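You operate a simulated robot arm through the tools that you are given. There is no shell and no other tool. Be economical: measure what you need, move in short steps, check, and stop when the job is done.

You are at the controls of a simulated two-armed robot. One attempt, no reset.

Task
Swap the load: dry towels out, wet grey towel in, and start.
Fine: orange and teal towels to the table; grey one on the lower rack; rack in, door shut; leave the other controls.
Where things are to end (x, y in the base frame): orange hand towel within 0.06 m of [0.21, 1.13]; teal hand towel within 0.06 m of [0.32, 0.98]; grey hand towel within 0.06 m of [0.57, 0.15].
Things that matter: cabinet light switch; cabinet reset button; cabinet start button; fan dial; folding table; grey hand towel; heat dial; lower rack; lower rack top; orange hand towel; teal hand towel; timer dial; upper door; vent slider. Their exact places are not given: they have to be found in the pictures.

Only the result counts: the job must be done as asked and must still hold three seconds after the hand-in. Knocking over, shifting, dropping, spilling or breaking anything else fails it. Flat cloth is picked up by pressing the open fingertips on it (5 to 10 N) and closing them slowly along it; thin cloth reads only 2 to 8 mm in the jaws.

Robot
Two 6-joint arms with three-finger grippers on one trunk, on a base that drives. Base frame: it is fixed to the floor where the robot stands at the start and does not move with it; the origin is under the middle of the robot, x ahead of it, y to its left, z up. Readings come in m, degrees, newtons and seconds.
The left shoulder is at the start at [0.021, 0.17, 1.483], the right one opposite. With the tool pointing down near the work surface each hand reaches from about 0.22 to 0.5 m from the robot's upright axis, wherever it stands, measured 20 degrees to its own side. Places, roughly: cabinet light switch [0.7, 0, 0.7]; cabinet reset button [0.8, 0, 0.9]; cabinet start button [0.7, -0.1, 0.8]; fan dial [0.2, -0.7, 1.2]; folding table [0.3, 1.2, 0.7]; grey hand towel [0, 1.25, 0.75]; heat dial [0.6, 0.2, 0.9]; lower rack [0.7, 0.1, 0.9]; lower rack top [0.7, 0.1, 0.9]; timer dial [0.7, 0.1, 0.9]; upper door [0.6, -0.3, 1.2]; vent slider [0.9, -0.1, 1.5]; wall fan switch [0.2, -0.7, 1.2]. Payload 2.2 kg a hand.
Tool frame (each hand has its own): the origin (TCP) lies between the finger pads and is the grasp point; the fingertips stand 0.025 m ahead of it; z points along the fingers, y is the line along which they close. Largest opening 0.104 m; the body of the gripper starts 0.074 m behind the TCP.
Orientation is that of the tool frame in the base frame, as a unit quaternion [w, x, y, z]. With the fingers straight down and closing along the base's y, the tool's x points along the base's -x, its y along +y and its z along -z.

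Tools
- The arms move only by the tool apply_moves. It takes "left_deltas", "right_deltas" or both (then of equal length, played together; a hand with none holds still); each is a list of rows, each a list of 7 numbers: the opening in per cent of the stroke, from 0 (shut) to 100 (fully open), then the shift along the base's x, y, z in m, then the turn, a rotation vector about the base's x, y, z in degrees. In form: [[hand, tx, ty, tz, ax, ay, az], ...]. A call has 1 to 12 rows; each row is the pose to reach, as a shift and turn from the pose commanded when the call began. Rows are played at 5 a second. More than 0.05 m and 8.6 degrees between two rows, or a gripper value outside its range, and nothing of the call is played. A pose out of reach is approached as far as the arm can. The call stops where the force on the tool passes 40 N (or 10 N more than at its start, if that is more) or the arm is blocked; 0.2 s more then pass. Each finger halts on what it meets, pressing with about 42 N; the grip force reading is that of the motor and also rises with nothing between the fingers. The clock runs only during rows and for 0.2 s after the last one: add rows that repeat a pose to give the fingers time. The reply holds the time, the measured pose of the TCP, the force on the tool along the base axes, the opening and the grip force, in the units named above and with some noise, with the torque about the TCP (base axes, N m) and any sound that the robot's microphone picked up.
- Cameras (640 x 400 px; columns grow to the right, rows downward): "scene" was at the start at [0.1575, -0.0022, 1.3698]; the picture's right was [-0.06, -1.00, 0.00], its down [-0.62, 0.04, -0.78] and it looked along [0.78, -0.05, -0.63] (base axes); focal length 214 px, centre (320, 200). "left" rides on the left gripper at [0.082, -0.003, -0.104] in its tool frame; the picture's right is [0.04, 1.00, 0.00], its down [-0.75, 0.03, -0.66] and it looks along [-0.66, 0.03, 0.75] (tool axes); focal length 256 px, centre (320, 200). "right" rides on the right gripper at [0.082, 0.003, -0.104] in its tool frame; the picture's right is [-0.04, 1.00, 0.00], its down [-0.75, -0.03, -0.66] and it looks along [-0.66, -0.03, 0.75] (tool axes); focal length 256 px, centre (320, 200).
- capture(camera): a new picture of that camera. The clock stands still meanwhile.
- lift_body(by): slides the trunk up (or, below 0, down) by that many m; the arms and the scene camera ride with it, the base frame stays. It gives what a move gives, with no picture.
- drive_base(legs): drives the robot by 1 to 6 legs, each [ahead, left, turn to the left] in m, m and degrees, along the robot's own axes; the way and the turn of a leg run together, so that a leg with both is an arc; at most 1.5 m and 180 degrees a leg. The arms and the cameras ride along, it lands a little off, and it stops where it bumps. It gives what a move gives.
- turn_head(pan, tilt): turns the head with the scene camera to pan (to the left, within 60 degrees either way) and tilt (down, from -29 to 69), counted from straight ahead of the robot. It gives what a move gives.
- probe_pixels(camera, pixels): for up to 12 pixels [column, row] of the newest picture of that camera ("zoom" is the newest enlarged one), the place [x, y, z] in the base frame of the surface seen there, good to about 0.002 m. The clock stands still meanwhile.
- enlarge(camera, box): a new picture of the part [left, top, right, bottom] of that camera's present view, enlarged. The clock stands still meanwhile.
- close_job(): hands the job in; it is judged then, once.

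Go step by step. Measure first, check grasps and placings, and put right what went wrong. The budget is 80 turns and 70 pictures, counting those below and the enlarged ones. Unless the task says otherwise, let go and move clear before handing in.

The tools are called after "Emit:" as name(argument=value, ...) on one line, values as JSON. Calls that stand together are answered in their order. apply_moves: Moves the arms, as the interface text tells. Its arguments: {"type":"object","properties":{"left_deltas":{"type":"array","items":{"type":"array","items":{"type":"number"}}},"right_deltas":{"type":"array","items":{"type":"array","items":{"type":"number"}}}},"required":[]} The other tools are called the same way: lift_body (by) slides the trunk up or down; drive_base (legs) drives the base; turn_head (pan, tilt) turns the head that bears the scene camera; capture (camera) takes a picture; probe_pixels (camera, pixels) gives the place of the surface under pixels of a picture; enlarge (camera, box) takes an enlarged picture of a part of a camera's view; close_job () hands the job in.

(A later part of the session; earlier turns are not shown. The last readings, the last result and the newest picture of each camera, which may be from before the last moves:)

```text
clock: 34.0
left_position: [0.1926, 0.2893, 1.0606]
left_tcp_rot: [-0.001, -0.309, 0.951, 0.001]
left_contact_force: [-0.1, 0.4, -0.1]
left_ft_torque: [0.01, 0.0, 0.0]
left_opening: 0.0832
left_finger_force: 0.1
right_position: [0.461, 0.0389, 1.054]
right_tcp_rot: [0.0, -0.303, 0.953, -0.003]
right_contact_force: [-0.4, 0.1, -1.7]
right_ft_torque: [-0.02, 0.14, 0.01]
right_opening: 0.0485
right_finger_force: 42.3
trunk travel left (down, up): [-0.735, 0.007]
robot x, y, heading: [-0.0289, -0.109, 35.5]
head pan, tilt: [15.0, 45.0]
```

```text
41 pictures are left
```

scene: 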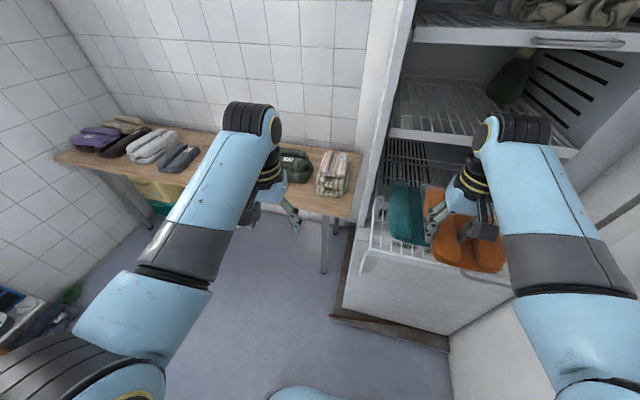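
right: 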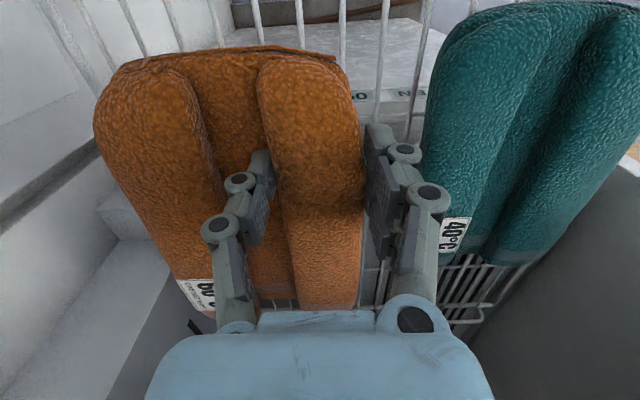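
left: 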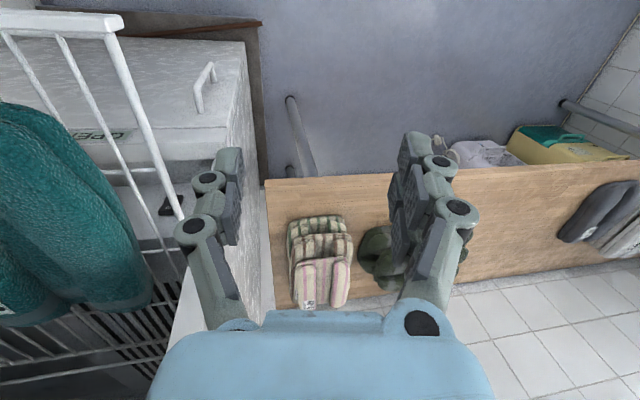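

Stopped right at the end of the backing leg (likely touching the basket behind). I'm clear of the rack now; probe the floor items at left (40,310) and the table edge before driving left.

Emit:
probe_pixels(camera="scene", pixels=[[40, 300], [65, 300], [30, 340], [150, 225], [110, 185], [345, 215], [180, 160], [160, 150], [165, 165], [200, 160], [130, 155], [160, 195]])

Emit:
drive_base(legs=[[0.03, 0.03, 0], [0, 0.65, 0]])

Emit:
turn_head(pan=0, tilt=55)

Emit:
capture(camera="scene")

```text
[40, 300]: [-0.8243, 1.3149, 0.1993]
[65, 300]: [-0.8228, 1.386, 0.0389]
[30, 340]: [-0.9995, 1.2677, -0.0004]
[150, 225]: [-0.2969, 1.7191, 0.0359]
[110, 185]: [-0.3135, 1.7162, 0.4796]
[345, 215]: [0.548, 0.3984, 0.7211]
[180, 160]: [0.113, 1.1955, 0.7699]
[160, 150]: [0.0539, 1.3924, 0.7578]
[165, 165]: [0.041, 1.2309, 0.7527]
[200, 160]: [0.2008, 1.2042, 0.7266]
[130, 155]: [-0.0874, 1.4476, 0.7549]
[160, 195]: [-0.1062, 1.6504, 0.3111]
```

```text
clock: 36.4
left_position: [0.0647, 0.5224, 1.0604]
left_tcp_rot: [-0.001, -0.305, 0.952, -0.001]
left_contact_force: [-0.3, 2.0, -1.1]
left_ft_torque: [-0.16, -0.01, -0.03]
left_opening: 0.0832
left_finger_force: 0.0
right_position: [0.3352, 0.2593, 1.0516]
right_tcp_rot: [-0.001, -0.283, 0.959, -0.02]
right_contact_force: [9.0, -39.3, -4.8]
right_ft_torque: [0.15, 0.56, -6.75]
right_opening: 0.0681
right_finger_force: 42.2
trunk travel left (down, up): [-0.735, 0.007]
robot x, y, heading: [-0.1561, 0.1258, 35.2]
head pan, tilt: [15.0, 45.0]
stopped in leg 2: the force on the tool passed its limit at 62 N (the readings are from after the stop); the commanded pose is now the measured one
```

```text
clock: 37.2
left_position: [0.063, 0.5159, 1.0638]
left_tcp_rot: [0.0, -0.307, 0.952, 0.001]
left_contact_force: [0.4, 0.1, -0.2]
left_ft_torque: [-0.02, -0.03, 0.01]
left_opening: 0.0832
left_finger_force: 0.0
right_position: [0.3324, 0.2587, 1.0546]
right_tcp_rot: [0.001, -0.289, 0.957, -0.01]
right_contact_force: [-4.4, -38.8, -3.2]
right_ft_torque: [0.23, 0.48, -6.65]
right_opening: 0.0683
right_finger_force: 42.1
trunk travel left (down, up): [-0.735, 0.007]
robot x, y, heading: [-0.1581, 0.1258, 35.5]
head pan, tilt: [0.0, 55.0]
```

```text
40 pictures are left
```

scene: 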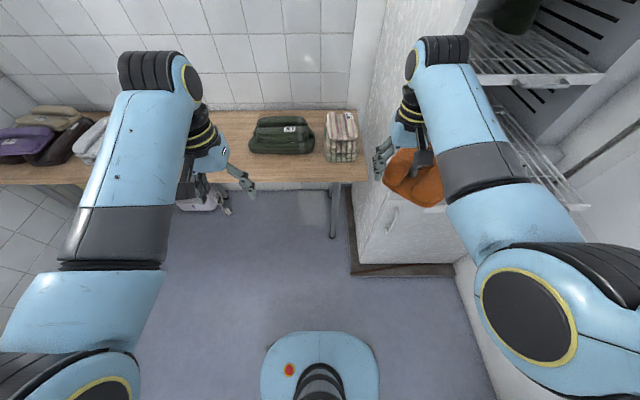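

The orange towel's far end caught the cabinet's left frame edge (39 N sideways). Backing right 5 cm to relieve, then back 15 cm, and check the grip.

Emit:
drive_base(legs=[[0, -0.05, 0], [-0.15, 0, 0]])

Emit:
capture(camera="right")

Emit:
capture(camera="scene")

```text
clock: 39.1
left_position: [-0.0299, 0.3947, 1.0606]
left_tcp_rot: [0.0, -0.307, 0.952, -0.001]
left_contact_force: [0.0, 0.1, -0.1]
left_ft_torque: [0.02, -0.02, 0.01]
left_opening: 0.0831
left_finger_force: 0.1
right_position: [0.2402, 0.1391, 1.0539]
right_tcp_rot: [0.002, -0.294, 0.956, -0.008]
right_contact_force: [0.4, -0.6, -1.2]
right_ft_torque: [0.08, 0.16, -0.01]
right_opening: 0.0589
right_finger_force: 41.9
trunk travel left (down, up): [-0.735, 0.007]
robot x, y, heading: [-0.2492, -0.0015, 35.3]
head pan, tilt: [0.0, 55.0]
```

```text
39 pictures are left
```

right: 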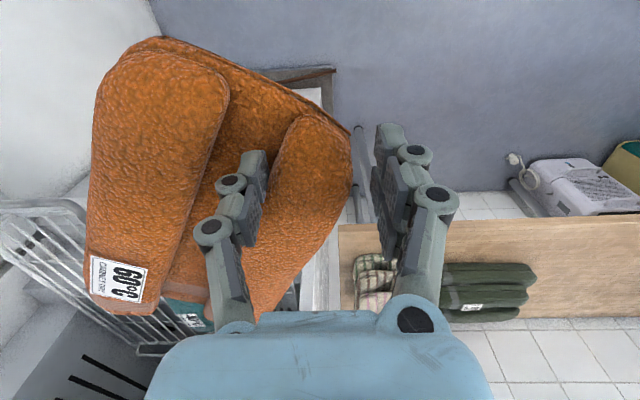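

```text
38 pictures are left
```

scene: 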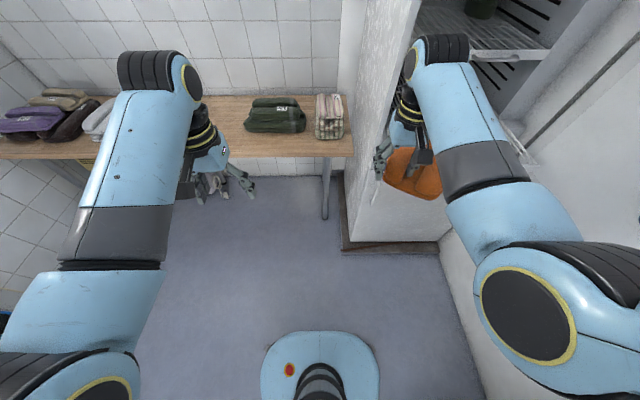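

Still held, just turned a little. I'll probe the towel's extents relative to the hand and drive left in front of the table.

Emit:
probe_pixels(camera="right", pixels=[[155, 60], [335, 140], [120, 260], [100, 180], [345, 180], [215, 130], [170, 150], [300, 180], [130, 305], [270, 280]])

Emit:
drive_base(legs=[[0, 0.83, 0], [0.25, 0, 0]])

Emit:
capture(camera="scene")

```text
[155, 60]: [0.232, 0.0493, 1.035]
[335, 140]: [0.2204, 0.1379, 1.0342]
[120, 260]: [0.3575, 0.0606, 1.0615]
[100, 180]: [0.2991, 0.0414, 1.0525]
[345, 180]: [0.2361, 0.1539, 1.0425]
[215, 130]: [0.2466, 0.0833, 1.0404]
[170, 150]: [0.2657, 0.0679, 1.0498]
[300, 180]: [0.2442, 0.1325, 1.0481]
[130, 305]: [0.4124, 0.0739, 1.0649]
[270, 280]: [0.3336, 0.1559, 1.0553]
```

```text
clock: 44.9
left_position: [-0.3084, 1.2125, 1.0606]
left_tcp_rot: [-0.001, -0.311, 0.95, -0.001]
left_contact_force: [0.1, 0.4, -0.1]
left_ft_torque: [-0.02, 0.02, 0.0]
left_opening: 0.0832
left_finger_force: 0.1
right_position: [-0.0377, 0.9612, 1.0545]
right_tcp_rot: [0.0, -0.298, 0.955, -0.009]
right_contact_force: [0.8, 0.8, -2.0]
right_ft_torque: [0.05, 0.22, -0.03]
right_opening: 0.058
right_finger_force: 42.0
trunk travel left (down, up): [-0.735, 0.007]
robot x, y, heading: [-0.5324, 0.8138, 36.1]
head pan, tilt: [0.0, 55.0]
```

```text
37 pictures are left
```

scene: 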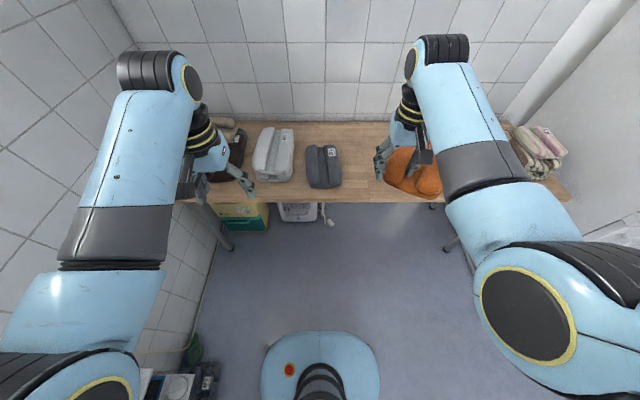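

The towel's centre sits about (+0.076,-0.033) from the TCP. I'll drive so its centre lies over [0.21,1.13], lower the trunk a little, and check.

Emit:
drive_base(legs=[[0.258, 0.062, 0]])

Emit:
apply_moves(right_deltas=[[0, 0, 0, -0.04, 0, 0, 0], [0, 0, 0, -0.08, 0, 0, 0], [0, 0, 0, -0.12, 0, 0, 0], [0, 0, 0, -0.16, 0, 0, 0], [0, 0, 0, -0.2, 0, 0, 0]])

Emit:
capture(camera="right")

Emit:
capture(camera="scene")

```text
clock: 46.8
left_position: [-0.137, 1.415, 1.0618]
left_tcp_rot: [-0.001, -0.31, 0.951, -0.002]
left_contact_force: [0.1, 0.6, 0.1]
left_ft_torque: [0.01, 0.03, -0.05]
left_opening: 0.0834
left_finger_force: 0.1
right_position: [0.1331, 1.1614, 1.0532]
right_tcp_rot: [0.001, -0.297, 0.955, -0.01]
right_contact_force: [-0.2, 0.6, -1.8]
right_ft_torque: [0.04, 0.22, 0.03]
right_opening: 0.0576
right_finger_force: 41.9
trunk travel left (down, up): [-0.735, 0.007]
robot x, y, heading: [-0.3591, 1.0172, 35.8]
head pan, tilt: [0.0, 55.0]
```

```text
clock: 48.0
left_position: [-0.136, 1.4151, 1.0607]
left_tcp_rot: [-0.001, -0.309, 0.951, -0.001]
left_contact_force: [-0.1, -0.7, -0.8]
left_ft_torque: [-0.03, 0.04, -0.03]
left_opening: 0.0832
left_finger_force: 0.0
right_position: [0.1308, 1.1581, 0.8567]
right_tcp_rot: [0.001, -0.296, 0.955, -0.009]
right_contact_force: [1.5, -0.3, -2.7]
right_ft_torque: [0.03, 0.26, 0.0]
right_opening: 0.0574
right_finger_force: 41.1
right hand out of reach, approached as far as the arm can: row 5
trunk travel left (down, up): [-0.735, 0.007]
robot x, y, heading: [-0.358, 1.019, 36.0]
head pan, tilt: [0.0, 55.0]
```

```text
36 pictures are left
```

right: 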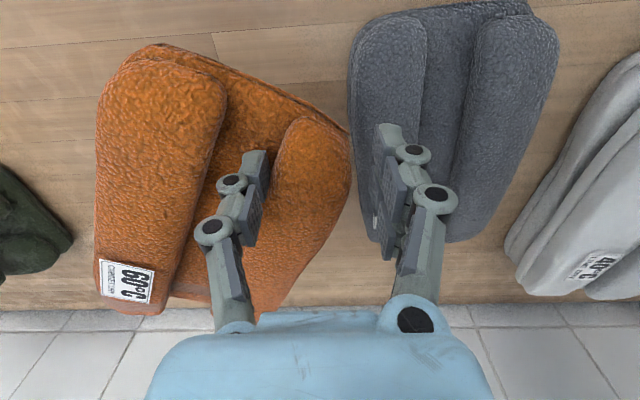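

```text
35 pictures are left
```

scene: 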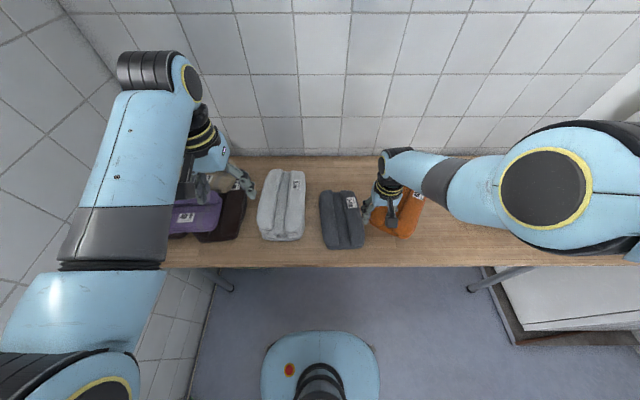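

Reach bottoms out at z=0.857, so the trunk must come down; and the finger on the image right would land on the grey towel's edge (~(370,180)). I'll probe to choose a safe shift.

Emit:
probe_pixels(camera="right", pixels=[[355, 110], [362, 160], [375, 235], [400, 60], [545, 60], [150, 60], [340, 140], [110, 265], [140, 305], [280, 290], [460, 235], [430, 20]])

Emit:
probe_pixels(camera="scene", pixels=[[342, 220], [340, 195], [322, 205], [355, 200], [345, 247], [400, 220], [300, 265]])

```text
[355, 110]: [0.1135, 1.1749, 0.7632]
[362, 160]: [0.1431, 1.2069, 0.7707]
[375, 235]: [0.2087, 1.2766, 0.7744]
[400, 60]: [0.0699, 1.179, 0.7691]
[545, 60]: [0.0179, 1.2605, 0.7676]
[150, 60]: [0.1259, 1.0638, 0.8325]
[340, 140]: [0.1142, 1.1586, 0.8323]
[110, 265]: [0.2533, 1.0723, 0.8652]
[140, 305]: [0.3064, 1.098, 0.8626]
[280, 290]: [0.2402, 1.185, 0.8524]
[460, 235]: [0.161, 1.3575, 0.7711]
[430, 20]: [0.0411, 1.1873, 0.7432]
```

```text
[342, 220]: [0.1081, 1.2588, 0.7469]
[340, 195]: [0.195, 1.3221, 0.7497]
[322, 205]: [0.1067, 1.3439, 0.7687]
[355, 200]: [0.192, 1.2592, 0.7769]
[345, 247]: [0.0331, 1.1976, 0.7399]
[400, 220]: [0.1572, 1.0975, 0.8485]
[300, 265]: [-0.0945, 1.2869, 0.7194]
```

The grey edge lies at l=0.882 while my finger reaches 0.898, so I'll shift the orange 2.8 cm right (centre error ≈0.03, within tolerance), lowering the trunk 5 cm.

Emit:
apply_moves(right_deltas=[[0, 0.008, -0.011, 0, 0, 0, 0], [0, 0.0165, -0.0226, 0, 0, 0, 0]])

Emit:
lift_body(by=-0.055)

Emit:
capture(camera="right")

```text
clock: 48.6
left_position: [-0.137, 1.4153, 1.0609]
left_tcp_rot: [0.0, -0.31, 0.951, -0.002]
left_contact_force: [1.0, -0.3, 0.4]
left_ft_torque: [0.04, -0.01, -0.01]
left_opening: 0.0832
left_finger_force: 0.1
right_position: [0.1462, 1.1357, 0.8587]
right_tcp_rot: [0.002, -0.297, 0.955, -0.009]
right_contact_force: [0.0, -0.1, -2.1]
right_ft_torque: [0.06, 0.26, -0.01]
right_opening: 0.0575
right_finger_force: 41.7
trunk travel left (down, up): [-0.735, 0.007]
robot x, y, heading: [-0.3596, 1.0217, 35.7]
head pan, tilt: [0.0, 55.0]
```

```text
clock: 49.5
left_position: [-0.1379, 1.4149, 1.0067]
left_tcp_rot: [0.0, -0.31, 0.951, -0.001]
left_contact_force: [0.0, 0.0, -0.5]
left_ft_torque: [-0.02, 0.01, 0.03]
left_opening: 0.083
left_finger_force: 0.0
right_position: [0.147, 1.1352, 0.8035]
right_tcp_rot: [0.001, -0.297, 0.955, -0.009]
right_contact_force: [0.2, 0.5, -2.6]
right_ft_torque: [0.08, 0.2, 0.02]
right_opening: 0.0573
right_finger_force: 42.4
trunk travel left (down, up): [-0.68, 0.062]
robot x, y, heading: [-0.3584, 1.018, 36.0]
head pan, tilt: [0.0, 55.0]
```

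```text
34 pictures are left
```

right: 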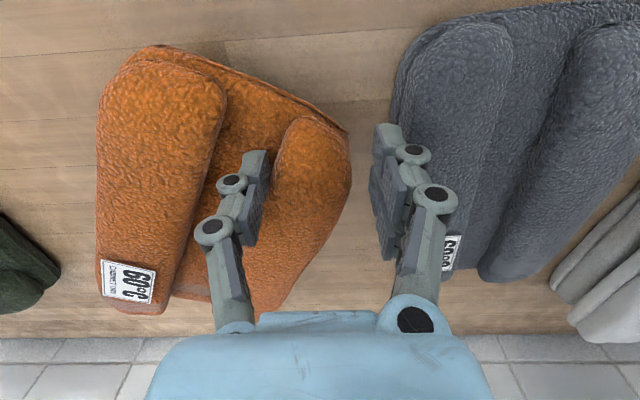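

Clear of grey now. Lowering in small steps until the table carries the towel.

Emit:
apply_moves(right_deltas=[[0, 0, 0, -0.01, 0, 0, 0], [0, 0, 0, -0.02, 0, 0, 0], [0, 0, 0, -0.026, 0, 0, 0], [0, 0, 0, -0.032, 0, 0, 0]])

Emit:
capture(camera="right")

```text
clock: 50.5
left_position: [-0.1376, 1.4149, 1.0057]
left_tcp_rot: [0.0, -0.31, 0.951, -0.002]
left_contact_force: [0.8, 0.2, 0.6]
left_ft_torque: [0.01, 0.01, 0.0]
left_opening: 0.0833
left_finger_force: 0.0
right_position: [0.1393, 1.1293, 0.7894]
right_tcp_rot: [0.001, -0.297, 0.955, -0.01]
right_contact_force: [-0.6, -0.1, -1.9]
right_ft_torque: [0.07, 0.23, -0.03]
right_opening: 0.0571
right_finger_force: 42.5
right hand out of reach, approached as far as the arm can: row 1, 2, 3, 4
trunk travel left (down, up): [-0.68, 0.062]
robot x, y, heading: [-0.3575, 1.0188, 36.0]
head pan, tilt: [0.0, 55.0]
```

```text
33 pictures are left
```

right: 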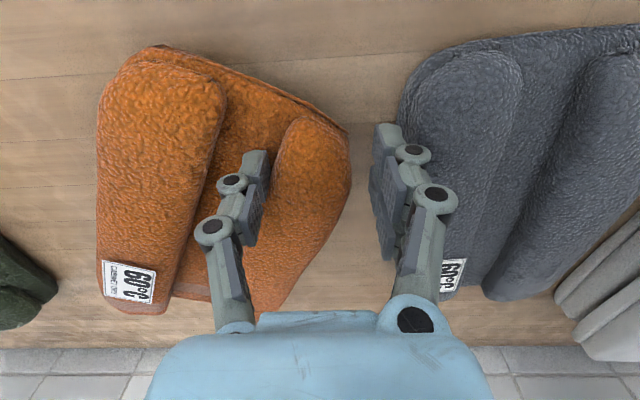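

Reach-limited at z=0.789; a further 4 cm of trunk lowering with fine arm control.

Emit:
lift_body(by=-0.015)

Emit:
lift_body(by=-0.008)

Emit:
lift_body(by=-0.008)

```text
clock: 51.2
left_position: [-0.1391, 1.4139, 0.9919]
left_tcp_rot: [0.0, -0.309, 0.951, -0.001]
left_contact_force: [0.1, 0.5, -0.4]
left_ft_torque: [0.02, 0.05, -0.01]
left_opening: 0.0832
left_finger_force: 0.0
right_position: [0.1375, 1.1274, 0.7785]
right_tcp_rot: [0.004, -0.297, 0.955, -0.009]
right_contact_force: [-4.2, -5.2, 32.5]
right_ft_torque: [0.39, 0.9, 0.14]
right_opening: 0.0571
right_finger_force: 41.8
trunk travel left (down, up): [-0.665, 0.077]
robot x, y, heading: [-0.356, 1.0206, 35.9]
head pan, tilt: [0.0, 55.0]
```

```text
clock: 51.5
left_position: [-0.1394, 1.4141, 0.9914]
left_tcp_rot: [0.0, -0.31, 0.951, -0.001]
left_contact_force: [0.7, 0.3, -0.8]
left_ft_torque: [0.04, 0.02, -0.01]
left_opening: 0.0829
left_finger_force: 0.0
right_position: [0.1383, 1.1286, 0.7777]
right_tcp_rot: [0.003, -0.297, 0.955, -0.01]
right_contact_force: [-7.1, -6.4, 25.5]
right_ft_torque: [0.21, 1.0, 0.25]
right_opening: 0.0571
right_finger_force: 41.7
trunk travel left (down, up): [-0.664, 0.078]
robot x, y, heading: [-0.3569, 1.017, 35.9]
head pan, tilt: [0.0, 55.0]
stopped: the force on the tool passed its limit at 51 N (the readings are from after the stop); the commanded pose is now the measured one
```

```text
clock: 51.8
left_position: [-0.1386, 1.4131, 0.99]
left_tcp_rot: [0.0, -0.308, 0.951, 0.0]
left_contact_force: [0.3, -0.3, 0.4]
left_ft_torque: [0.01, 0.02, 0.03]
left_opening: 0.0831
left_finger_force: 0.1
right_position: [0.139, 1.128, 0.7767]
right_tcp_rot: [0.002, -0.296, 0.955, -0.009]
right_contact_force: [-9.5, -6.4, 26.6]
right_ft_torque: [0.21, 1.09, 0.23]
right_opening: 0.057
right_finger_force: 41.8
trunk travel left (down, up): [-0.663, 0.079]
robot x, y, heading: [-0.3579, 1.0162, 35.7]
head pan, tilt: [0.0, 55.0]
stopped: the force on the tool passed its limit at 48 N (the readings are from after the stop); the commanded pose is now the measured one
```

The towel rests on the table. Opening to 72 % (still clear of grey) and rising.

Emit:
apply_moves(right_deltas=[[60, 0, 0, 0, 0, 0, 0], [70, 0, 0, 0, 0, 0, 0], [72, 0, 0, 0, 0, 0, 0], [72, 0, 0, 0.02, 0, 0, 0], [72, 0, 0, 0.05, 0, 0, 0], [72, 0, 0, 0.1, 0, 0, 0]])

Emit:
capture(camera="right")

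```text
clock: 53.2
left_position: [-0.1376, 1.4153, 0.9897]
left_tcp_rot: [0.0, -0.309, 0.951, -0.001]
left_contact_force: [-0.2, 0.5, -0.1]
left_ft_torque: [0.02, -0.05, -0.01]
left_opening: 0.0833
left_finger_force: 0.1
right_position: [0.1383, 1.1296, 0.876]
right_tcp_rot: [0.002, -0.296, 0.955, -0.009]
right_contact_force: [-0.7, -0.4, 1.0]
right_ft_torque: [0.02, -0.03, 0.01]
right_opening: 0.0749
right_finger_force: 0.1
trunk travel left (down, up): [-0.663, 0.079]
robot x, y, heading: [-0.3575, 1.0206, 35.7]
head pan, tilt: [0.0, 55.0]
```

```text
32 pictures are left
```

right: 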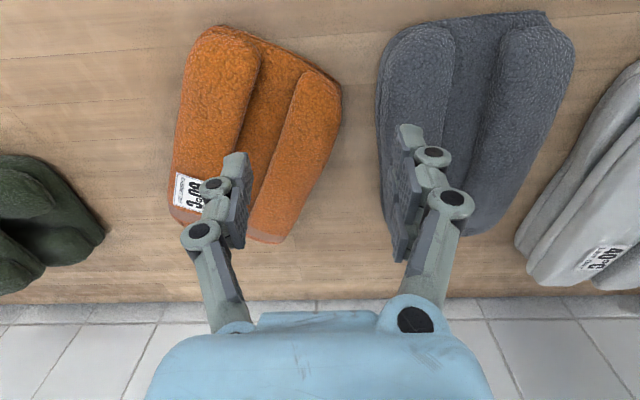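

Orange is down. I'll probe its corners and the grey towel's shape.

Emit:
probe_pixels(camera="right", pixels=[[212, 32], [338, 90], [180, 205], [278, 235], [255, 130], [420, 60], [480, 60], [540, 60], [385, 180], [500, 225], [470, 130], [380, 90]])

```text
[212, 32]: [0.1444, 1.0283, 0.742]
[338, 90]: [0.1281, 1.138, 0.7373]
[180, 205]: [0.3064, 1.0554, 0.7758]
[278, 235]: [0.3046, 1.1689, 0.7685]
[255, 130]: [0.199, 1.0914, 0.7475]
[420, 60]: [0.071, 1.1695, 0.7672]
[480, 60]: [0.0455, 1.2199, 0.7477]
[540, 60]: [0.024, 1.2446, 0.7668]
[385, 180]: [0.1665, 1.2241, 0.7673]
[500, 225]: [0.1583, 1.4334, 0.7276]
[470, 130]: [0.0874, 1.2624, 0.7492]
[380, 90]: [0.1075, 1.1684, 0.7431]
```

Orange's centre measures [0.221,1.098], 3.4 cm from its target: good. Raising the hand and trunk, then driving back to the rack for teal.

Emit:
lift_body(by=0.072)

Emit:
apply_moves(right_deltas=[[77, 0, 0, 0.05, 0, 0, 0], [77, -0.005, 0, 0.1, 0, 0, 0]])

Emit:
drive_base(legs=[[-0.38, 0, 0], [0, -0.95, 0], [0.1, 0, 0]])

Emit:
capture(camera="right")

```text
clock: 54.3
left_position: [-0.1375, 1.4142, 1.0598]
left_tcp_rot: [-0.001, -0.309, 0.951, -0.001]
left_contact_force: [-0.4, -0.8, -0.6]
left_ft_torque: [0.02, -0.02, -0.01]
left_opening: 0.0834
left_finger_force: 0.0
right_position: [0.1417, 1.1276, 0.9475]
right_tcp_rot: [0.003, -0.297, 0.955, -0.009]
right_contact_force: [0.4, 0.2, -0.4]
right_ft_torque: [0.0, 0.01, -0.01]
right_opening: 0.0748
right_finger_force: 0.1
trunk travel left (down, up): [-0.735, 0.007]
robot x, y, heading: [-0.36, 1.0185, 35.8]
head pan, tilt: [0.0, 55.0]
```

```text
refused: row 2 steps farther than a row can; nothing moved
```

```text
clock: 62.1
left_position: [0.1939, 0.4714, 1.062]
left_tcp_rot: [-0.001, -0.31, 0.951, 0.0]
left_contact_force: [0.0, 0.5, 0.6]
left_ft_torque: [-0.02, -0.03, -0.04]
left_opening: 0.083
left_finger_force: 0.0
right_position: [0.472, 0.1853, 0.9479]
right_tcp_rot: [0.002, -0.297, 0.955, -0.009]
right_contact_force: [0.4, -1.9, 6.8]
right_ft_torque: [-0.22, -0.14, -0.05]
right_opening: 0.084
right_finger_force: 1.4
trunk travel left (down, up): [-0.735, 0.007]
robot x, y, heading: [-0.0252, 0.0758, 35.6]
head pan, tilt: [0.0, 55.0]
```

```text
31 pictures are left
```

right: 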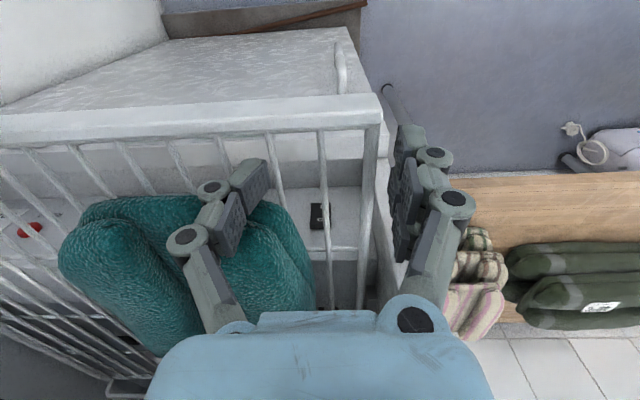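

My raise was refused (step too large), so the hand came in low and now presses lightly (7 N) on teal's end. Raising straight up now and looking.

Emit:
apply_moves(right_deltas=[[81, 0, 0, 0.03, 0, 0, 0], [81, 0, 0, 0.07, 0, 0, 0], [81, 0, 0, 0.11, 0, 0, 0]])

Emit:
capture(camera="right")

Emit:
capture(camera="scene")

```text
clock: 62.9
left_position: [0.1927, 0.4718, 1.0604]
left_tcp_rot: [-0.002, -0.31, 0.951, -0.001]
left_contact_force: [0.9, 0.4, -0.1]
left_ft_torque: [-0.01, -0.01, -0.01]
left_opening: 0.0833
left_finger_force: 0.0
right_position: [0.4675, 0.1855, 1.0587]
right_tcp_rot: [0.002, -0.296, 0.955, -0.009]
right_contact_force: [-0.7, -0.1, -1.1]
right_ft_torque: [-0.03, -0.01, -0.03]
right_opening: 0.0843
right_finger_force: 0.1
trunk travel left (down, up): [-0.735, 0.007]
robot x, y, heading: [-0.0293, 0.0763, 35.8]
head pan, tilt: [0.0, 55.0]
```

```text
30 pictures are left
```

right: 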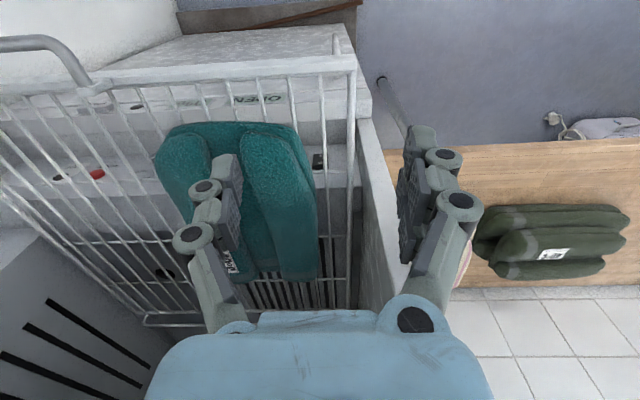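

```text
29 pictures are left
```

scene: 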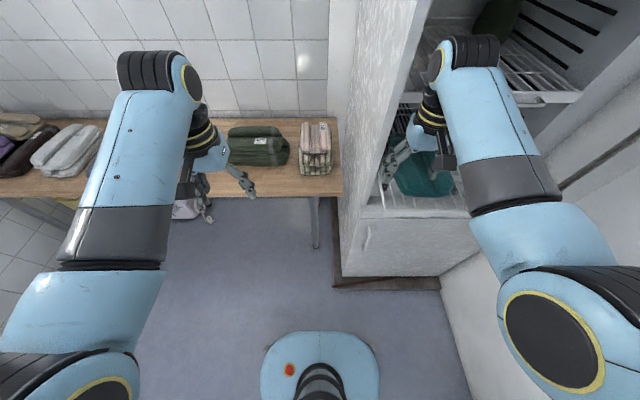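

Teal moved a bit but is still on the rack. Probing its rolls again, and the panel features seen under the rack (red button at (98,174)).

Emit:
probe_pixels(camera="right", pixels=[[185, 150], [225, 140], [280, 160], [165, 165], [300, 240], [245, 255], [190, 130], [290, 128], [312, 200], [98, 174], [60, 179], [318, 160]])

```text
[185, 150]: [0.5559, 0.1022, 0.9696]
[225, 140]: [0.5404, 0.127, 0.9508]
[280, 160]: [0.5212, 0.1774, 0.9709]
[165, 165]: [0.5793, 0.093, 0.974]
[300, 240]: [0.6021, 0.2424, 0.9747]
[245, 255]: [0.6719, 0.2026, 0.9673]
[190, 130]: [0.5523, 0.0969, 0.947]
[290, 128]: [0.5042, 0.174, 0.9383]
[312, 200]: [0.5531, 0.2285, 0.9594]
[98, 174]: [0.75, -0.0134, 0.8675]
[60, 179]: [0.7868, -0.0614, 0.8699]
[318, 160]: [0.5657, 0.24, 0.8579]
```

Teal now spans fwd 0.50–0.68, its right roll crest at l≈-0.262, valley at -0.214. I'll shift the base so the hand is above that roll.

Emit:
drive_base(legs=[[0, -0.134, 0], [0.042, 0, 0]])

Emit:
capture(camera="right")

```text
clock: 64.6
left_position: [0.3026, 0.3883, 1.0606]
left_tcp_rot: [0.0, -0.31, 0.951, -0.001]
left_contact_force: [0.4, 0.0, 0.7]
left_ft_torque: [-0.03, 0.0, 0.0]
left_opening: 0.0832
left_finger_force: 0.0
right_position: [0.5789, 0.103, 1.0572]
right_tcp_rot: [0.002, -0.297, 0.955, -0.009]
right_contact_force: [0.4, 0.2, 1.3]
right_ft_torque: [-0.01, -0.02, -0.01]
right_opening: 0.0842
right_finger_force: 0.0
trunk travel left (down, up): [-0.735, 0.007]
robot x, y, heading: [0.0848, -0.0049, 35.8]
head pan, tilt: [0.0, 55.0]
```

```text
28 pictures are left
```

right: 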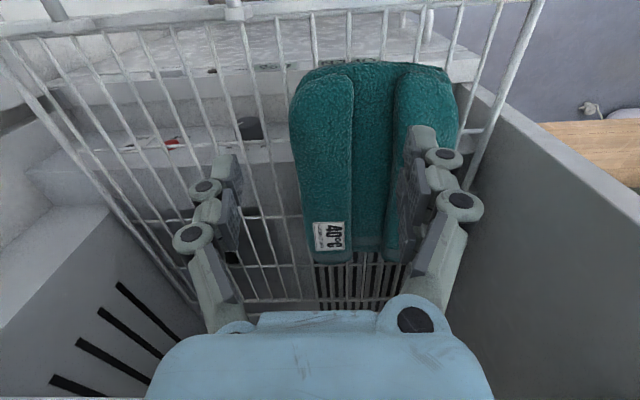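

Emit:
probe_pixels(camera="right", pixels=[[322, 130], [325, 180], [356, 130], [360, 180], [292, 130], [375, 66], [400, 130], [330, 250]])

Emit:
apply_moves(right_deltas=[[78, 0, 0, -0.03, 0, 0, 0], [78, 0, 0, -0.055, 0, 0, 0]])

Emit:
capture(camera="right")

```text
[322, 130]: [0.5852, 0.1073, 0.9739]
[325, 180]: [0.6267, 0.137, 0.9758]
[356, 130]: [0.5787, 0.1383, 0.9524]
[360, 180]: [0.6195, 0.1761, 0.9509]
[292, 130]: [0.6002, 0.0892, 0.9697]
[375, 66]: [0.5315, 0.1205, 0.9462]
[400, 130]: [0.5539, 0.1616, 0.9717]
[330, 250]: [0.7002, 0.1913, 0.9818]
```

```text
clock: 65.2
left_position: [0.3058, 0.39, 1.0602]
left_tcp_rot: [-0.002, -0.311, 0.951, -0.001]
left_contact_force: [-0.2, 0.4, -0.4]
left_ft_torque: [-0.01, 0.02, -0.03]
left_opening: 0.0833
left_finger_force: 0.1
right_position: [0.5779, 0.1031, 1.004]
right_tcp_rot: [0.002, -0.298, 0.955, -0.009]
right_contact_force: [0.2, 0.2, 0.3]
right_ft_torque: [-0.03, -0.02, 0.01]
right_opening: 0.0811
right_finger_force: 0.0
trunk travel left (down, up): [-0.735, 0.007]
robot x, y, heading: [0.0827, -0.009, 35.8]
head pan, tilt: [0.0, 55.0]
```

```text
27 pictures are left
```

right: 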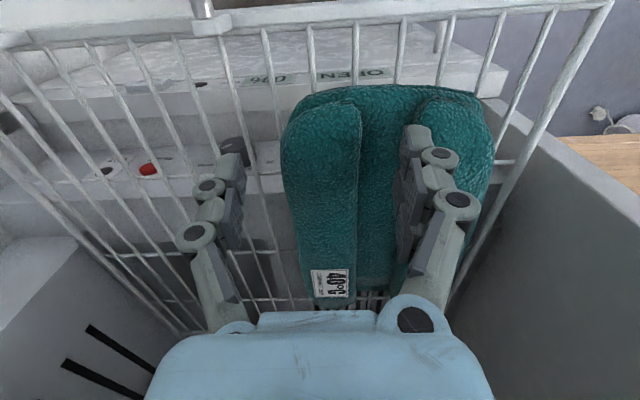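

Aligned (TCP l=-0.255 on the roll centre). Descend to press and close slowly.

Emit:
apply_moves(right_deltas=[[76, 0, 0, -0.012, 0, 0, 0], [76, 0, 0, -0.022, 0, 0, 0], [76, 0, 0, -0.029, 0, 0, 0], [65, 0, 0, -0.028, 0, 0, 0], [55, 0, 0, -0.027, 0, 0, 0], [45, 0, 0, -0.027, 0, 0, 0], [35, 0, 0, -0.027, 0, 0, 0], [25, 0, 0, -0.027, 0, 0, 0], [10, 0, 0, -0.027, 0, 0, 0], [0, 0, 0, -0.027, 0, 0, 0], [0, 0, 0, -0.027, 0, 0, 0], [0, 0, 0, -0.02, 0, 0, 0]])

Emit:
apply_moves(right_deltas=[[0, 0, 0, 0.015, 0, 0, 0], [0, 0, 0, 0.04, 0, 0, 0], [0, 0, 0, 0.07, 0, 0, 0]])

Emit:
capture(camera="right")

```text
clock: 67.8
left_position: [0.3044, 0.3898, 1.0605]
left_tcp_rot: [0.0, -0.31, 0.951, -0.001]
left_contact_force: [-0.4, 0.2, 0.7]
left_ft_torque: [-0.03, -0.01, 0.03]
left_opening: 0.0834
left_finger_force: 0.1
right_position: [0.5775, 0.1016, 0.9788]
right_tcp_rot: [-0.003, -0.299, 0.954, -0.01]
right_contact_force: [-0.2, 1.3, -2.6]
right_ft_torque: [-0.14, 0.11, 0.0]
right_opening: 0.0485
right_finger_force: 41.9
trunk travel left (down, up): [-0.735, 0.007]
robot x, y, heading: [0.081, -0.0067, 36.3]
head pan, tilt: [0.0, 55.0]
```

```text
clock: 68.6
left_position: [0.3038, 0.3887, 1.0609]
left_tcp_rot: [-0.001, -0.31, 0.951, -0.001]
left_contact_force: [0.2, 0.2, -0.7]
left_ft_torque: [-0.03, -0.03, 0.02]
left_opening: 0.0832
left_finger_force: 0.1
right_position: [0.5768, 0.1033, 1.0532]
right_tcp_rot: [0.001, -0.297, 0.955, -0.009]
right_contact_force: [-0.3, 0.3, -1.8]
right_ft_torque: [-0.1, 0.1, 0.0]
right_opening: 0.0485
right_finger_force: 42.6
trunk travel left (down, up): [-0.735, 0.007]
robot x, y, heading: [0.0838, -0.0103, 35.8]
head pan, tilt: [0.0, 55.0]
```

```text
26 pictures are left
```

right: 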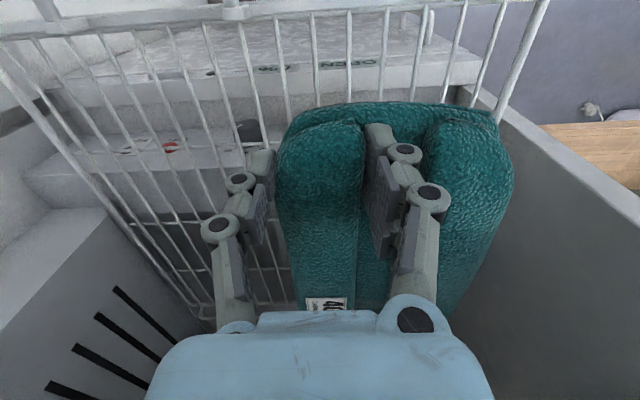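

Teal is held (1.8 N). Its far end is deep in the cabinet, so I retract the arm 10 cm, back the base 10 cm and only then go left.

Emit:
apply_moves(right_deltas=[[0, -0.027, -0.02, 0.0, 0, 0, 0], [0, -0.054, -0.039, 0.0, 0, 0, 0], [0, -0.081, -0.0586, 0.0, 0, 0, 0]])

Emit:
drive_base(legs=[[-0.1, 0.01, 0], [-0.05, 0.05, 0], [-0.05, 0.05, 0]])

Emit:
capture(camera="right")

```text
clock: 69.4
left_position: [0.3033, 0.3867, 1.0608]
left_tcp_rot: [0.0, -0.31, 0.951, -0.001]
left_contact_force: [-0.1, 0.3, -0.2]
left_ft_torque: [0.01, -0.01, 0.0]
left_opening: 0.0831
left_finger_force: 0.0
right_position: [0.4953, 0.0436, 1.0511]
right_tcp_rot: [0.003, -0.297, 0.955, -0.008]
right_contact_force: [0.1, -1.1, -2.2]
right_ft_torque: [-0.15, 0.06, 0.01]
right_opening: 0.0486
right_finger_force: 42.1
trunk travel left (down, up): [-0.735, 0.007]
robot x, y, heading: [0.0813, -0.0049, 35.9]
head pan, tilt: [0.0, 55.0]
```

```text
clock: 71.8
left_position: [0.0745, 0.3608, 1.0615]
left_tcp_rot: [0.0, -0.311, 0.95, -0.002]
left_contact_force: [-1.4, -0.4, 0.9]
left_ft_torque: [-0.01, -0.07, 0.01]
left_opening: 0.0833
left_finger_force: 0.1
right_position: [0.2688, 0.0166, 1.0518]
right_tcp_rot: [0.003, -0.297, 0.955, -0.009]
right_contact_force: [-0.6, 0.1, -1.8]
right_ft_torque: [-0.19, 0.04, 0.03]
right_opening: 0.0483
right_finger_force: 42.5
trunk travel left (down, up): [-0.735, 0.007]
robot x, y, heading: [-0.1425, -0.0327, 35.8]
head pan, tilt: [0.0, 55.0]
```

```text
25 pictures are left
```

right: 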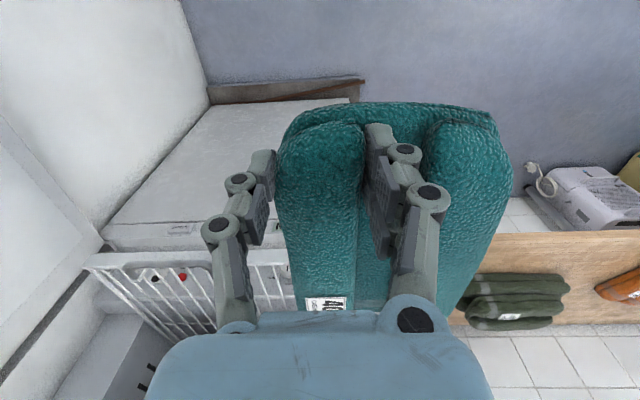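

Emit:
probe_pixels(camera="right", pixels=[[300, 130], [490, 125], [285, 200], [345, 200], [470, 170], [510, 180], [345, 300], [470, 280], [400, 106], [460, 300]])

Emit:
drive_base(legs=[[0, 0.62, 0], [0.2, 0, 0]])

Emit:
capture(camera="scene")

```text
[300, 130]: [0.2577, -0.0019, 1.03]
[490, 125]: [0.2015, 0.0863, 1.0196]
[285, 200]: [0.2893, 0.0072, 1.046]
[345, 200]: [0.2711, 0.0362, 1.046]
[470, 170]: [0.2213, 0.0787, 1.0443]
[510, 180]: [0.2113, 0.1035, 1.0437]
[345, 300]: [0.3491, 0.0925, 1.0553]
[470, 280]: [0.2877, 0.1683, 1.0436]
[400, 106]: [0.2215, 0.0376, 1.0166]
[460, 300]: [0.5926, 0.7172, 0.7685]
```

```text
clock: 76.5
left_position: [-0.1407, 0.9794, 1.0597]
left_tcp_rot: [-0.001, -0.32, 0.948, -0.002]
left_contact_force: [0.1, 0.8, 0.3]
left_ft_torque: [-0.01, 0.01, -0.01]
left_opening: 0.0832
left_finger_force: 0.2
right_position: [0.0592, 0.6394, 1.0505]
right_tcp_rot: [0.002, -0.306, 0.952, -0.009]
right_contact_force: [0.2, 0.4, -1.8]
right_ft_torque: [-0.21, 0.11, -0.01]
right_opening: 0.0484
right_finger_force: 41.4
trunk travel left (down, up): [-0.735, 0.007]
robot x, y, heading: [-0.3537, 0.5771, 37.1]
head pan, tilt: [0.0, 55.0]
```

```text
24 pictures are left
```

scene: 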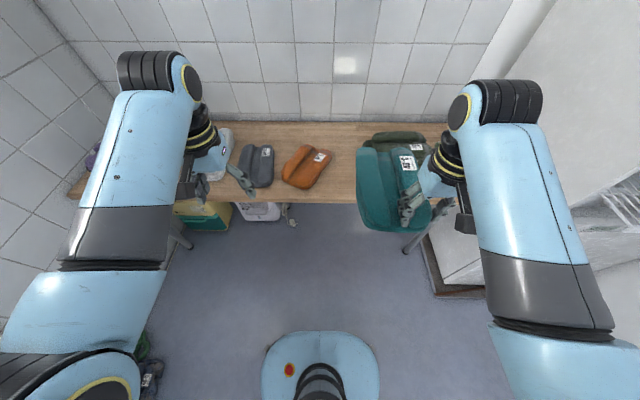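

Teal's centre is about (+0.018,+0.085) from the TCP. Driving so it ends over about [0.332,0.964] (2 cm further from orange), then lowering by trunk and arm.

Emit:
drive_base(legs=[[0.3, 0.038, 0]])

Emit:
lift_body(by=-0.13)

Emit:
apply_moves(right_deltas=[[0, 0.02, 0.015, -0.03, 0, 0, 0], [0, 0.04, 0.03, -0.05, 0, 0, 0], [0, 0.04, 0.03, -0.08, 0, 0, 0]])

Emit:
capture(camera="right")

```text
clock: 78.5
left_position: [0.0742, 1.1933, 1.0607]
left_tcp_rot: [-0.001, -0.324, 0.946, -0.001]
left_contact_force: [-0.4, 0.1, -0.2]
left_ft_torque: [0.0, -0.02, 0.01]
left_opening: 0.0835
left_finger_force: 0.0
right_position: [0.2768, 0.8549, 1.0507]
right_tcp_rot: [0.002, -0.311, 0.951, -0.009]
right_contact_force: [0.7, 0.7, -2.2]
right_ft_torque: [-0.21, 0.1, 0.03]
right_opening: 0.0485
right_finger_force: 41.8
trunk travel left (down, up): [-0.735, 0.007]
robot x, y, heading: [-0.1339, 0.7904, 37.4]
head pan, tilt: [0.0, 55.0]
```

```text
clock: 80.1
left_position: [0.0744, 1.1939, 0.9311]
left_tcp_rot: [-0.001, -0.324, 0.946, -0.002]
left_contact_force: [-0.6, 0.3, -0.9]
left_ft_torque: [-0.03, 0.01, -0.01]
left_opening: 0.0832
left_finger_force: 0.1
right_position: [0.2765, 0.8548, 0.9201]
right_tcp_rot: [0.002, -0.31, 0.951, -0.008]
right_contact_force: [-0.7, 0.4, -1.7]
right_ft_torque: [-0.2, 0.09, -0.01]
right_opening: 0.0485
right_finger_force: 42.3
trunk travel left (down, up): [-0.605, 0.137]
robot x, y, heading: [-0.1369, 0.7925, 37.4]
head pan, tilt: [0.0, 55.0]
```

```text
clock: 80.9
left_position: [0.0743, 1.1937, 0.9312]
left_tcp_rot: [-0.001, -0.324, 0.946, -0.002]
left_contact_force: [-0.1, 1.1, -0.2]
left_ft_torque: [0.02, 0.01, -0.02]
left_opening: 0.0834
left_finger_force: 0.1
right_position: [0.3183, 0.8841, 0.8417]
right_tcp_rot: [0.002, -0.311, 0.95, -0.01]
right_contact_force: [0.2, 0.4, -1.8]
right_ft_torque: [-0.2, 0.1, -0.02]
right_opening: 0.0484
right_finger_force: 42.1
trunk travel left (down, up): [-0.605, 0.137]
robot x, y, heading: [-0.1336, 0.7904, 37.6]
head pan, tilt: [0.0, 55.0]
```

```text
23 pictures are left
```

right: 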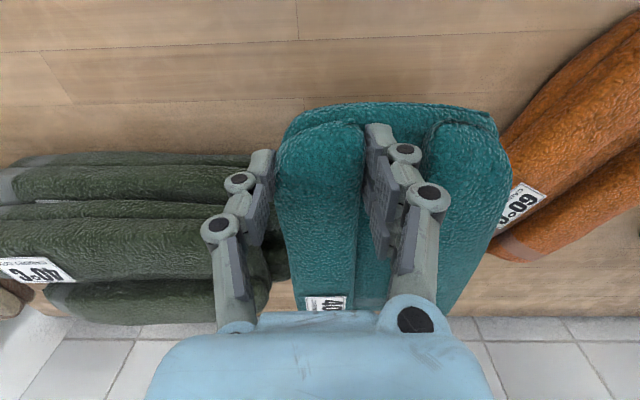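

Teal must fit between the green pile (ends near (285,270)) and orange's corner (495,245). Probing the gap.

Emit:
probe_pixels(camera="right", pixels=[[250, 160], [262, 260], [285, 265], [200, 160], [268, 300], [498, 240], [515, 150], [530, 235], [500, 260], [245, 315], [300, 120], [495, 130]])

```text
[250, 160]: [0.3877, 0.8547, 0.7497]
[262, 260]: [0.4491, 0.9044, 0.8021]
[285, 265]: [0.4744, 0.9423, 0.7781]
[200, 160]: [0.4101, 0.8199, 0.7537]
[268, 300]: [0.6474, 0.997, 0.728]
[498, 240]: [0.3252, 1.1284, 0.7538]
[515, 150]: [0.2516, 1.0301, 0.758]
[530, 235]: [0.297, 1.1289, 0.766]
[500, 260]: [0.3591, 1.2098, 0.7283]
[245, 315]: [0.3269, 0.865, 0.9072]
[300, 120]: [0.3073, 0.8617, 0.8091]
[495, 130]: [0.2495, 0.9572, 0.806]
```

There's room on both sides (green ends at l≈0.45, orange starts at 0.65; my outer finger at 0.473, teal's left edge ≈0.63). Lowering.

Emit:
apply_moves(right_deltas=[[0, 0, 0, -0.025, 0, 0, 0], [0, 0, 0, -0.045, 0, 0, 0], [0, 0, 0, -0.055, 0, 0, 0], [0, 0, 0, -0.062, 0, 0, 0], [0, 0, 0, -0.068, 0, 0, 0]])

```text
clock: 81.4
left_position: [0.074, 1.1932, 0.9303]
left_tcp_rot: [-0.001, -0.324, 0.946, 0.0]
left_contact_force: [1.1, -0.9, -1.1]
left_ft_torque: [0.0, 0.04, 0.02]
left_opening: 0.0835
left_finger_force: 0.0
right_position: [0.3199, 0.8921, 0.8172]
right_tcp_rot: [0.007, -0.312, 0.95, 0.001]
right_contact_force: [-4.2, 0.5, 9.6]
right_ft_torque: [1.3, -0.14, 0.19]
right_opening: 0.0489
right_finger_force: 41.7
trunk travel left (down, up): [-0.605, 0.137]
robot x, y, heading: [-0.1392, 0.7908, 37.6]
head pan, tilt: [0.0, 55.0]
stopped in row 2 (right hand): the force on the tool passed its limit at 56 N (the readings are from after the stop); the commanded pose is now the measured one
```

Contact came early (z=0.817). Looking at what touches.

Emit:
turn_head(pan=-20, tilt=52)

Emit:
enlarge(camera="scene", box=[170, 80, 490, 280])

Emit:
capture(camera="right")

```text
clock: 82.2
left_position: [0.0735, 1.1936, 0.931]
left_tcp_rot: [-0.001, -0.325, 0.946, -0.001]
left_contact_force: [0.2, -0.3, -1.0]
left_ft_torque: [0.05, -0.02, 0.0]
left_opening: 0.083
left_finger_force: 0.0
right_position: [0.3206, 0.8925, 0.8168]
right_tcp_rot: [0.007, -0.312, 0.95, -0.001]
right_contact_force: [2.4, 1.8, 4.0]
right_ft_torque: [0.83, -0.28, -0.37]
right_opening: 0.0486
right_finger_force: 42.0
trunk travel left (down, up): [-0.605, 0.137]
robot x, y, heading: [-0.1337, 0.7926, 37.5]
head pan, tilt: [-20.0, 52.0]
```

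```text
2.00 times, centred on (330, 180) of scene
```

zoom: 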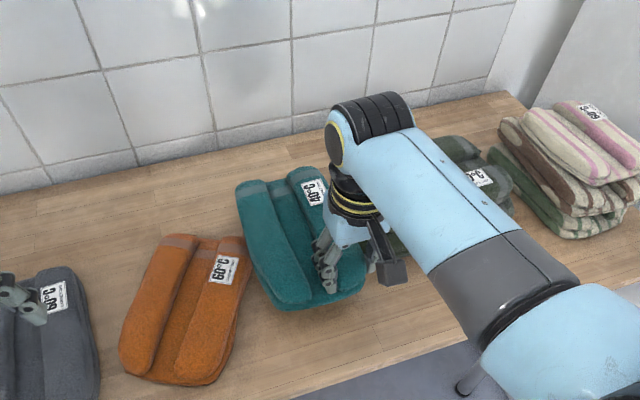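

```text
21 pictures are left
```

right: 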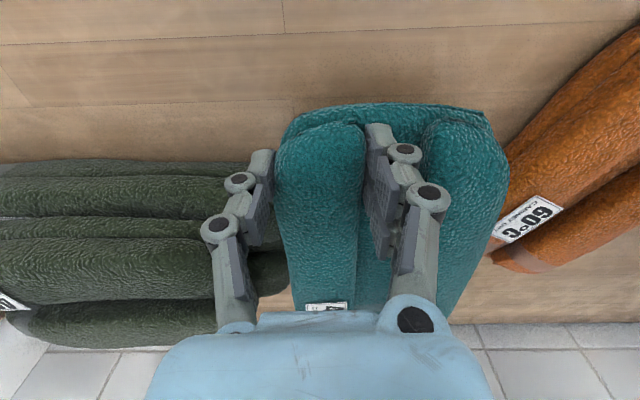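

The outer knuckle of the right finger touched the green pile's end. Raise 2.5 cm, pull 3 cm toward me (centre then ≈[0.315,0.96]), and lower again.

Emit:
apply_moves(right_deltas=[[0, 0, 0, 0.025, 0, 0, 0], [0, -0.024, -0.018, 0.025, 0, 0, 0], [0, -0.024, -0.018, 0.0, 0, 0, 0], [0, -0.024, -0.018, -0.015, 0, 0, 0], [0, -0.024, -0.018, -0.027, 0, 0, 0], [0, -0.024, -0.018, -0.034, 0, 0, 0], [0, -0.024, -0.018, -0.039, 0, 0, 0]])

Emit:
capture(camera="right")

```text
clock: 83.8
left_position: [0.0714, 1.1927, 0.9313]
left_tcp_rot: [0.0, -0.326, 0.945, -0.001]
left_contact_force: [-0.1, -0.4, -0.4]
left_ft_torque: [0.0, 0.03, 0.0]
left_opening: 0.0832
left_finger_force: 0.1
right_position: [0.2985, 0.8756, 0.7822]
right_tcp_rot: [0.009, -0.312, 0.95, 0.001]
right_contact_force: [-9.4, -7.5, 25.4]
right_ft_torque: [1.45, 0.86, 0.78]
right_opening: 0.0493
right_finger_force: 42.2
trunk travel left (down, up): [-0.605, 0.137]
robot x, y, heading: [-0.1351, 0.7862, 37.6]
head pan, tilt: [-20.0, 52.0]
stopped in row 7 (right hand): the force on the tool passed its limit at 47 N (the readings are from after the stop); the commanded pose is now the measured one
```

```text
20 pictures are left
```

right: 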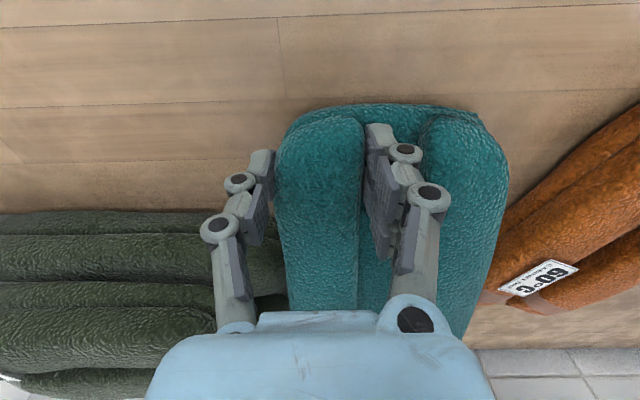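

Teal rests on the table at z=0.782. Opening moderately and rising.

Emit:
apply_moves(right_deltas=[[55, 0, 0, 0, 0, 0, 0], [64, 0, 0, 0, 0, 0, 0], [64, 0, 0, 0.005, 0, 0, 0], [64, 0, 0, 0.035, 0, 0, 0], [64, 0, 0, 0.07, 0, 0, 0], [64, 0, 0, 0.11, 0, 0, 0]])

Emit:
capture(camera="right")

Emit:
capture(camera="scene")

```text
clock: 85.2
left_position: [0.0726, 1.1943, 0.9311]
left_tcp_rot: [0.0, -0.325, 0.946, -0.002]
left_contact_force: [-0.5, -1.0, -0.4]
left_ft_torque: [0.0, -0.01, 0.02]
left_opening: 0.0832
left_finger_force: 0.1
right_position: [0.2964, 0.8721, 0.8901]
right_tcp_rot: [0.007, -0.312, 0.95, 0.0]
right_contact_force: [-1.0, 0.4, 0.0]
right_ft_torque: [0.01, 0.02, -0.03]
right_opening: 0.0664
right_finger_force: 0.0
trunk travel left (down, up): [-0.605, 0.137]
robot x, y, heading: [-0.1346, 0.7901, 37.6]
head pan, tilt: [-20.0, 52.0]
```

```text
19 pictures are left
```

right: 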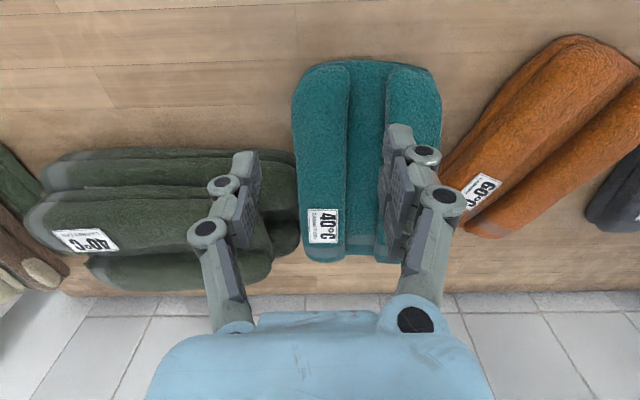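

```text
18 pictures are left
```

scene: 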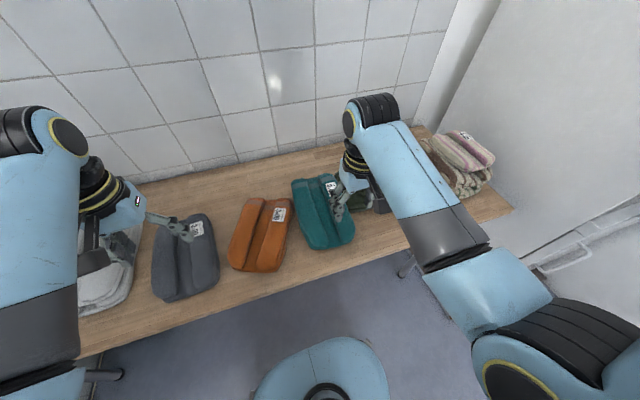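

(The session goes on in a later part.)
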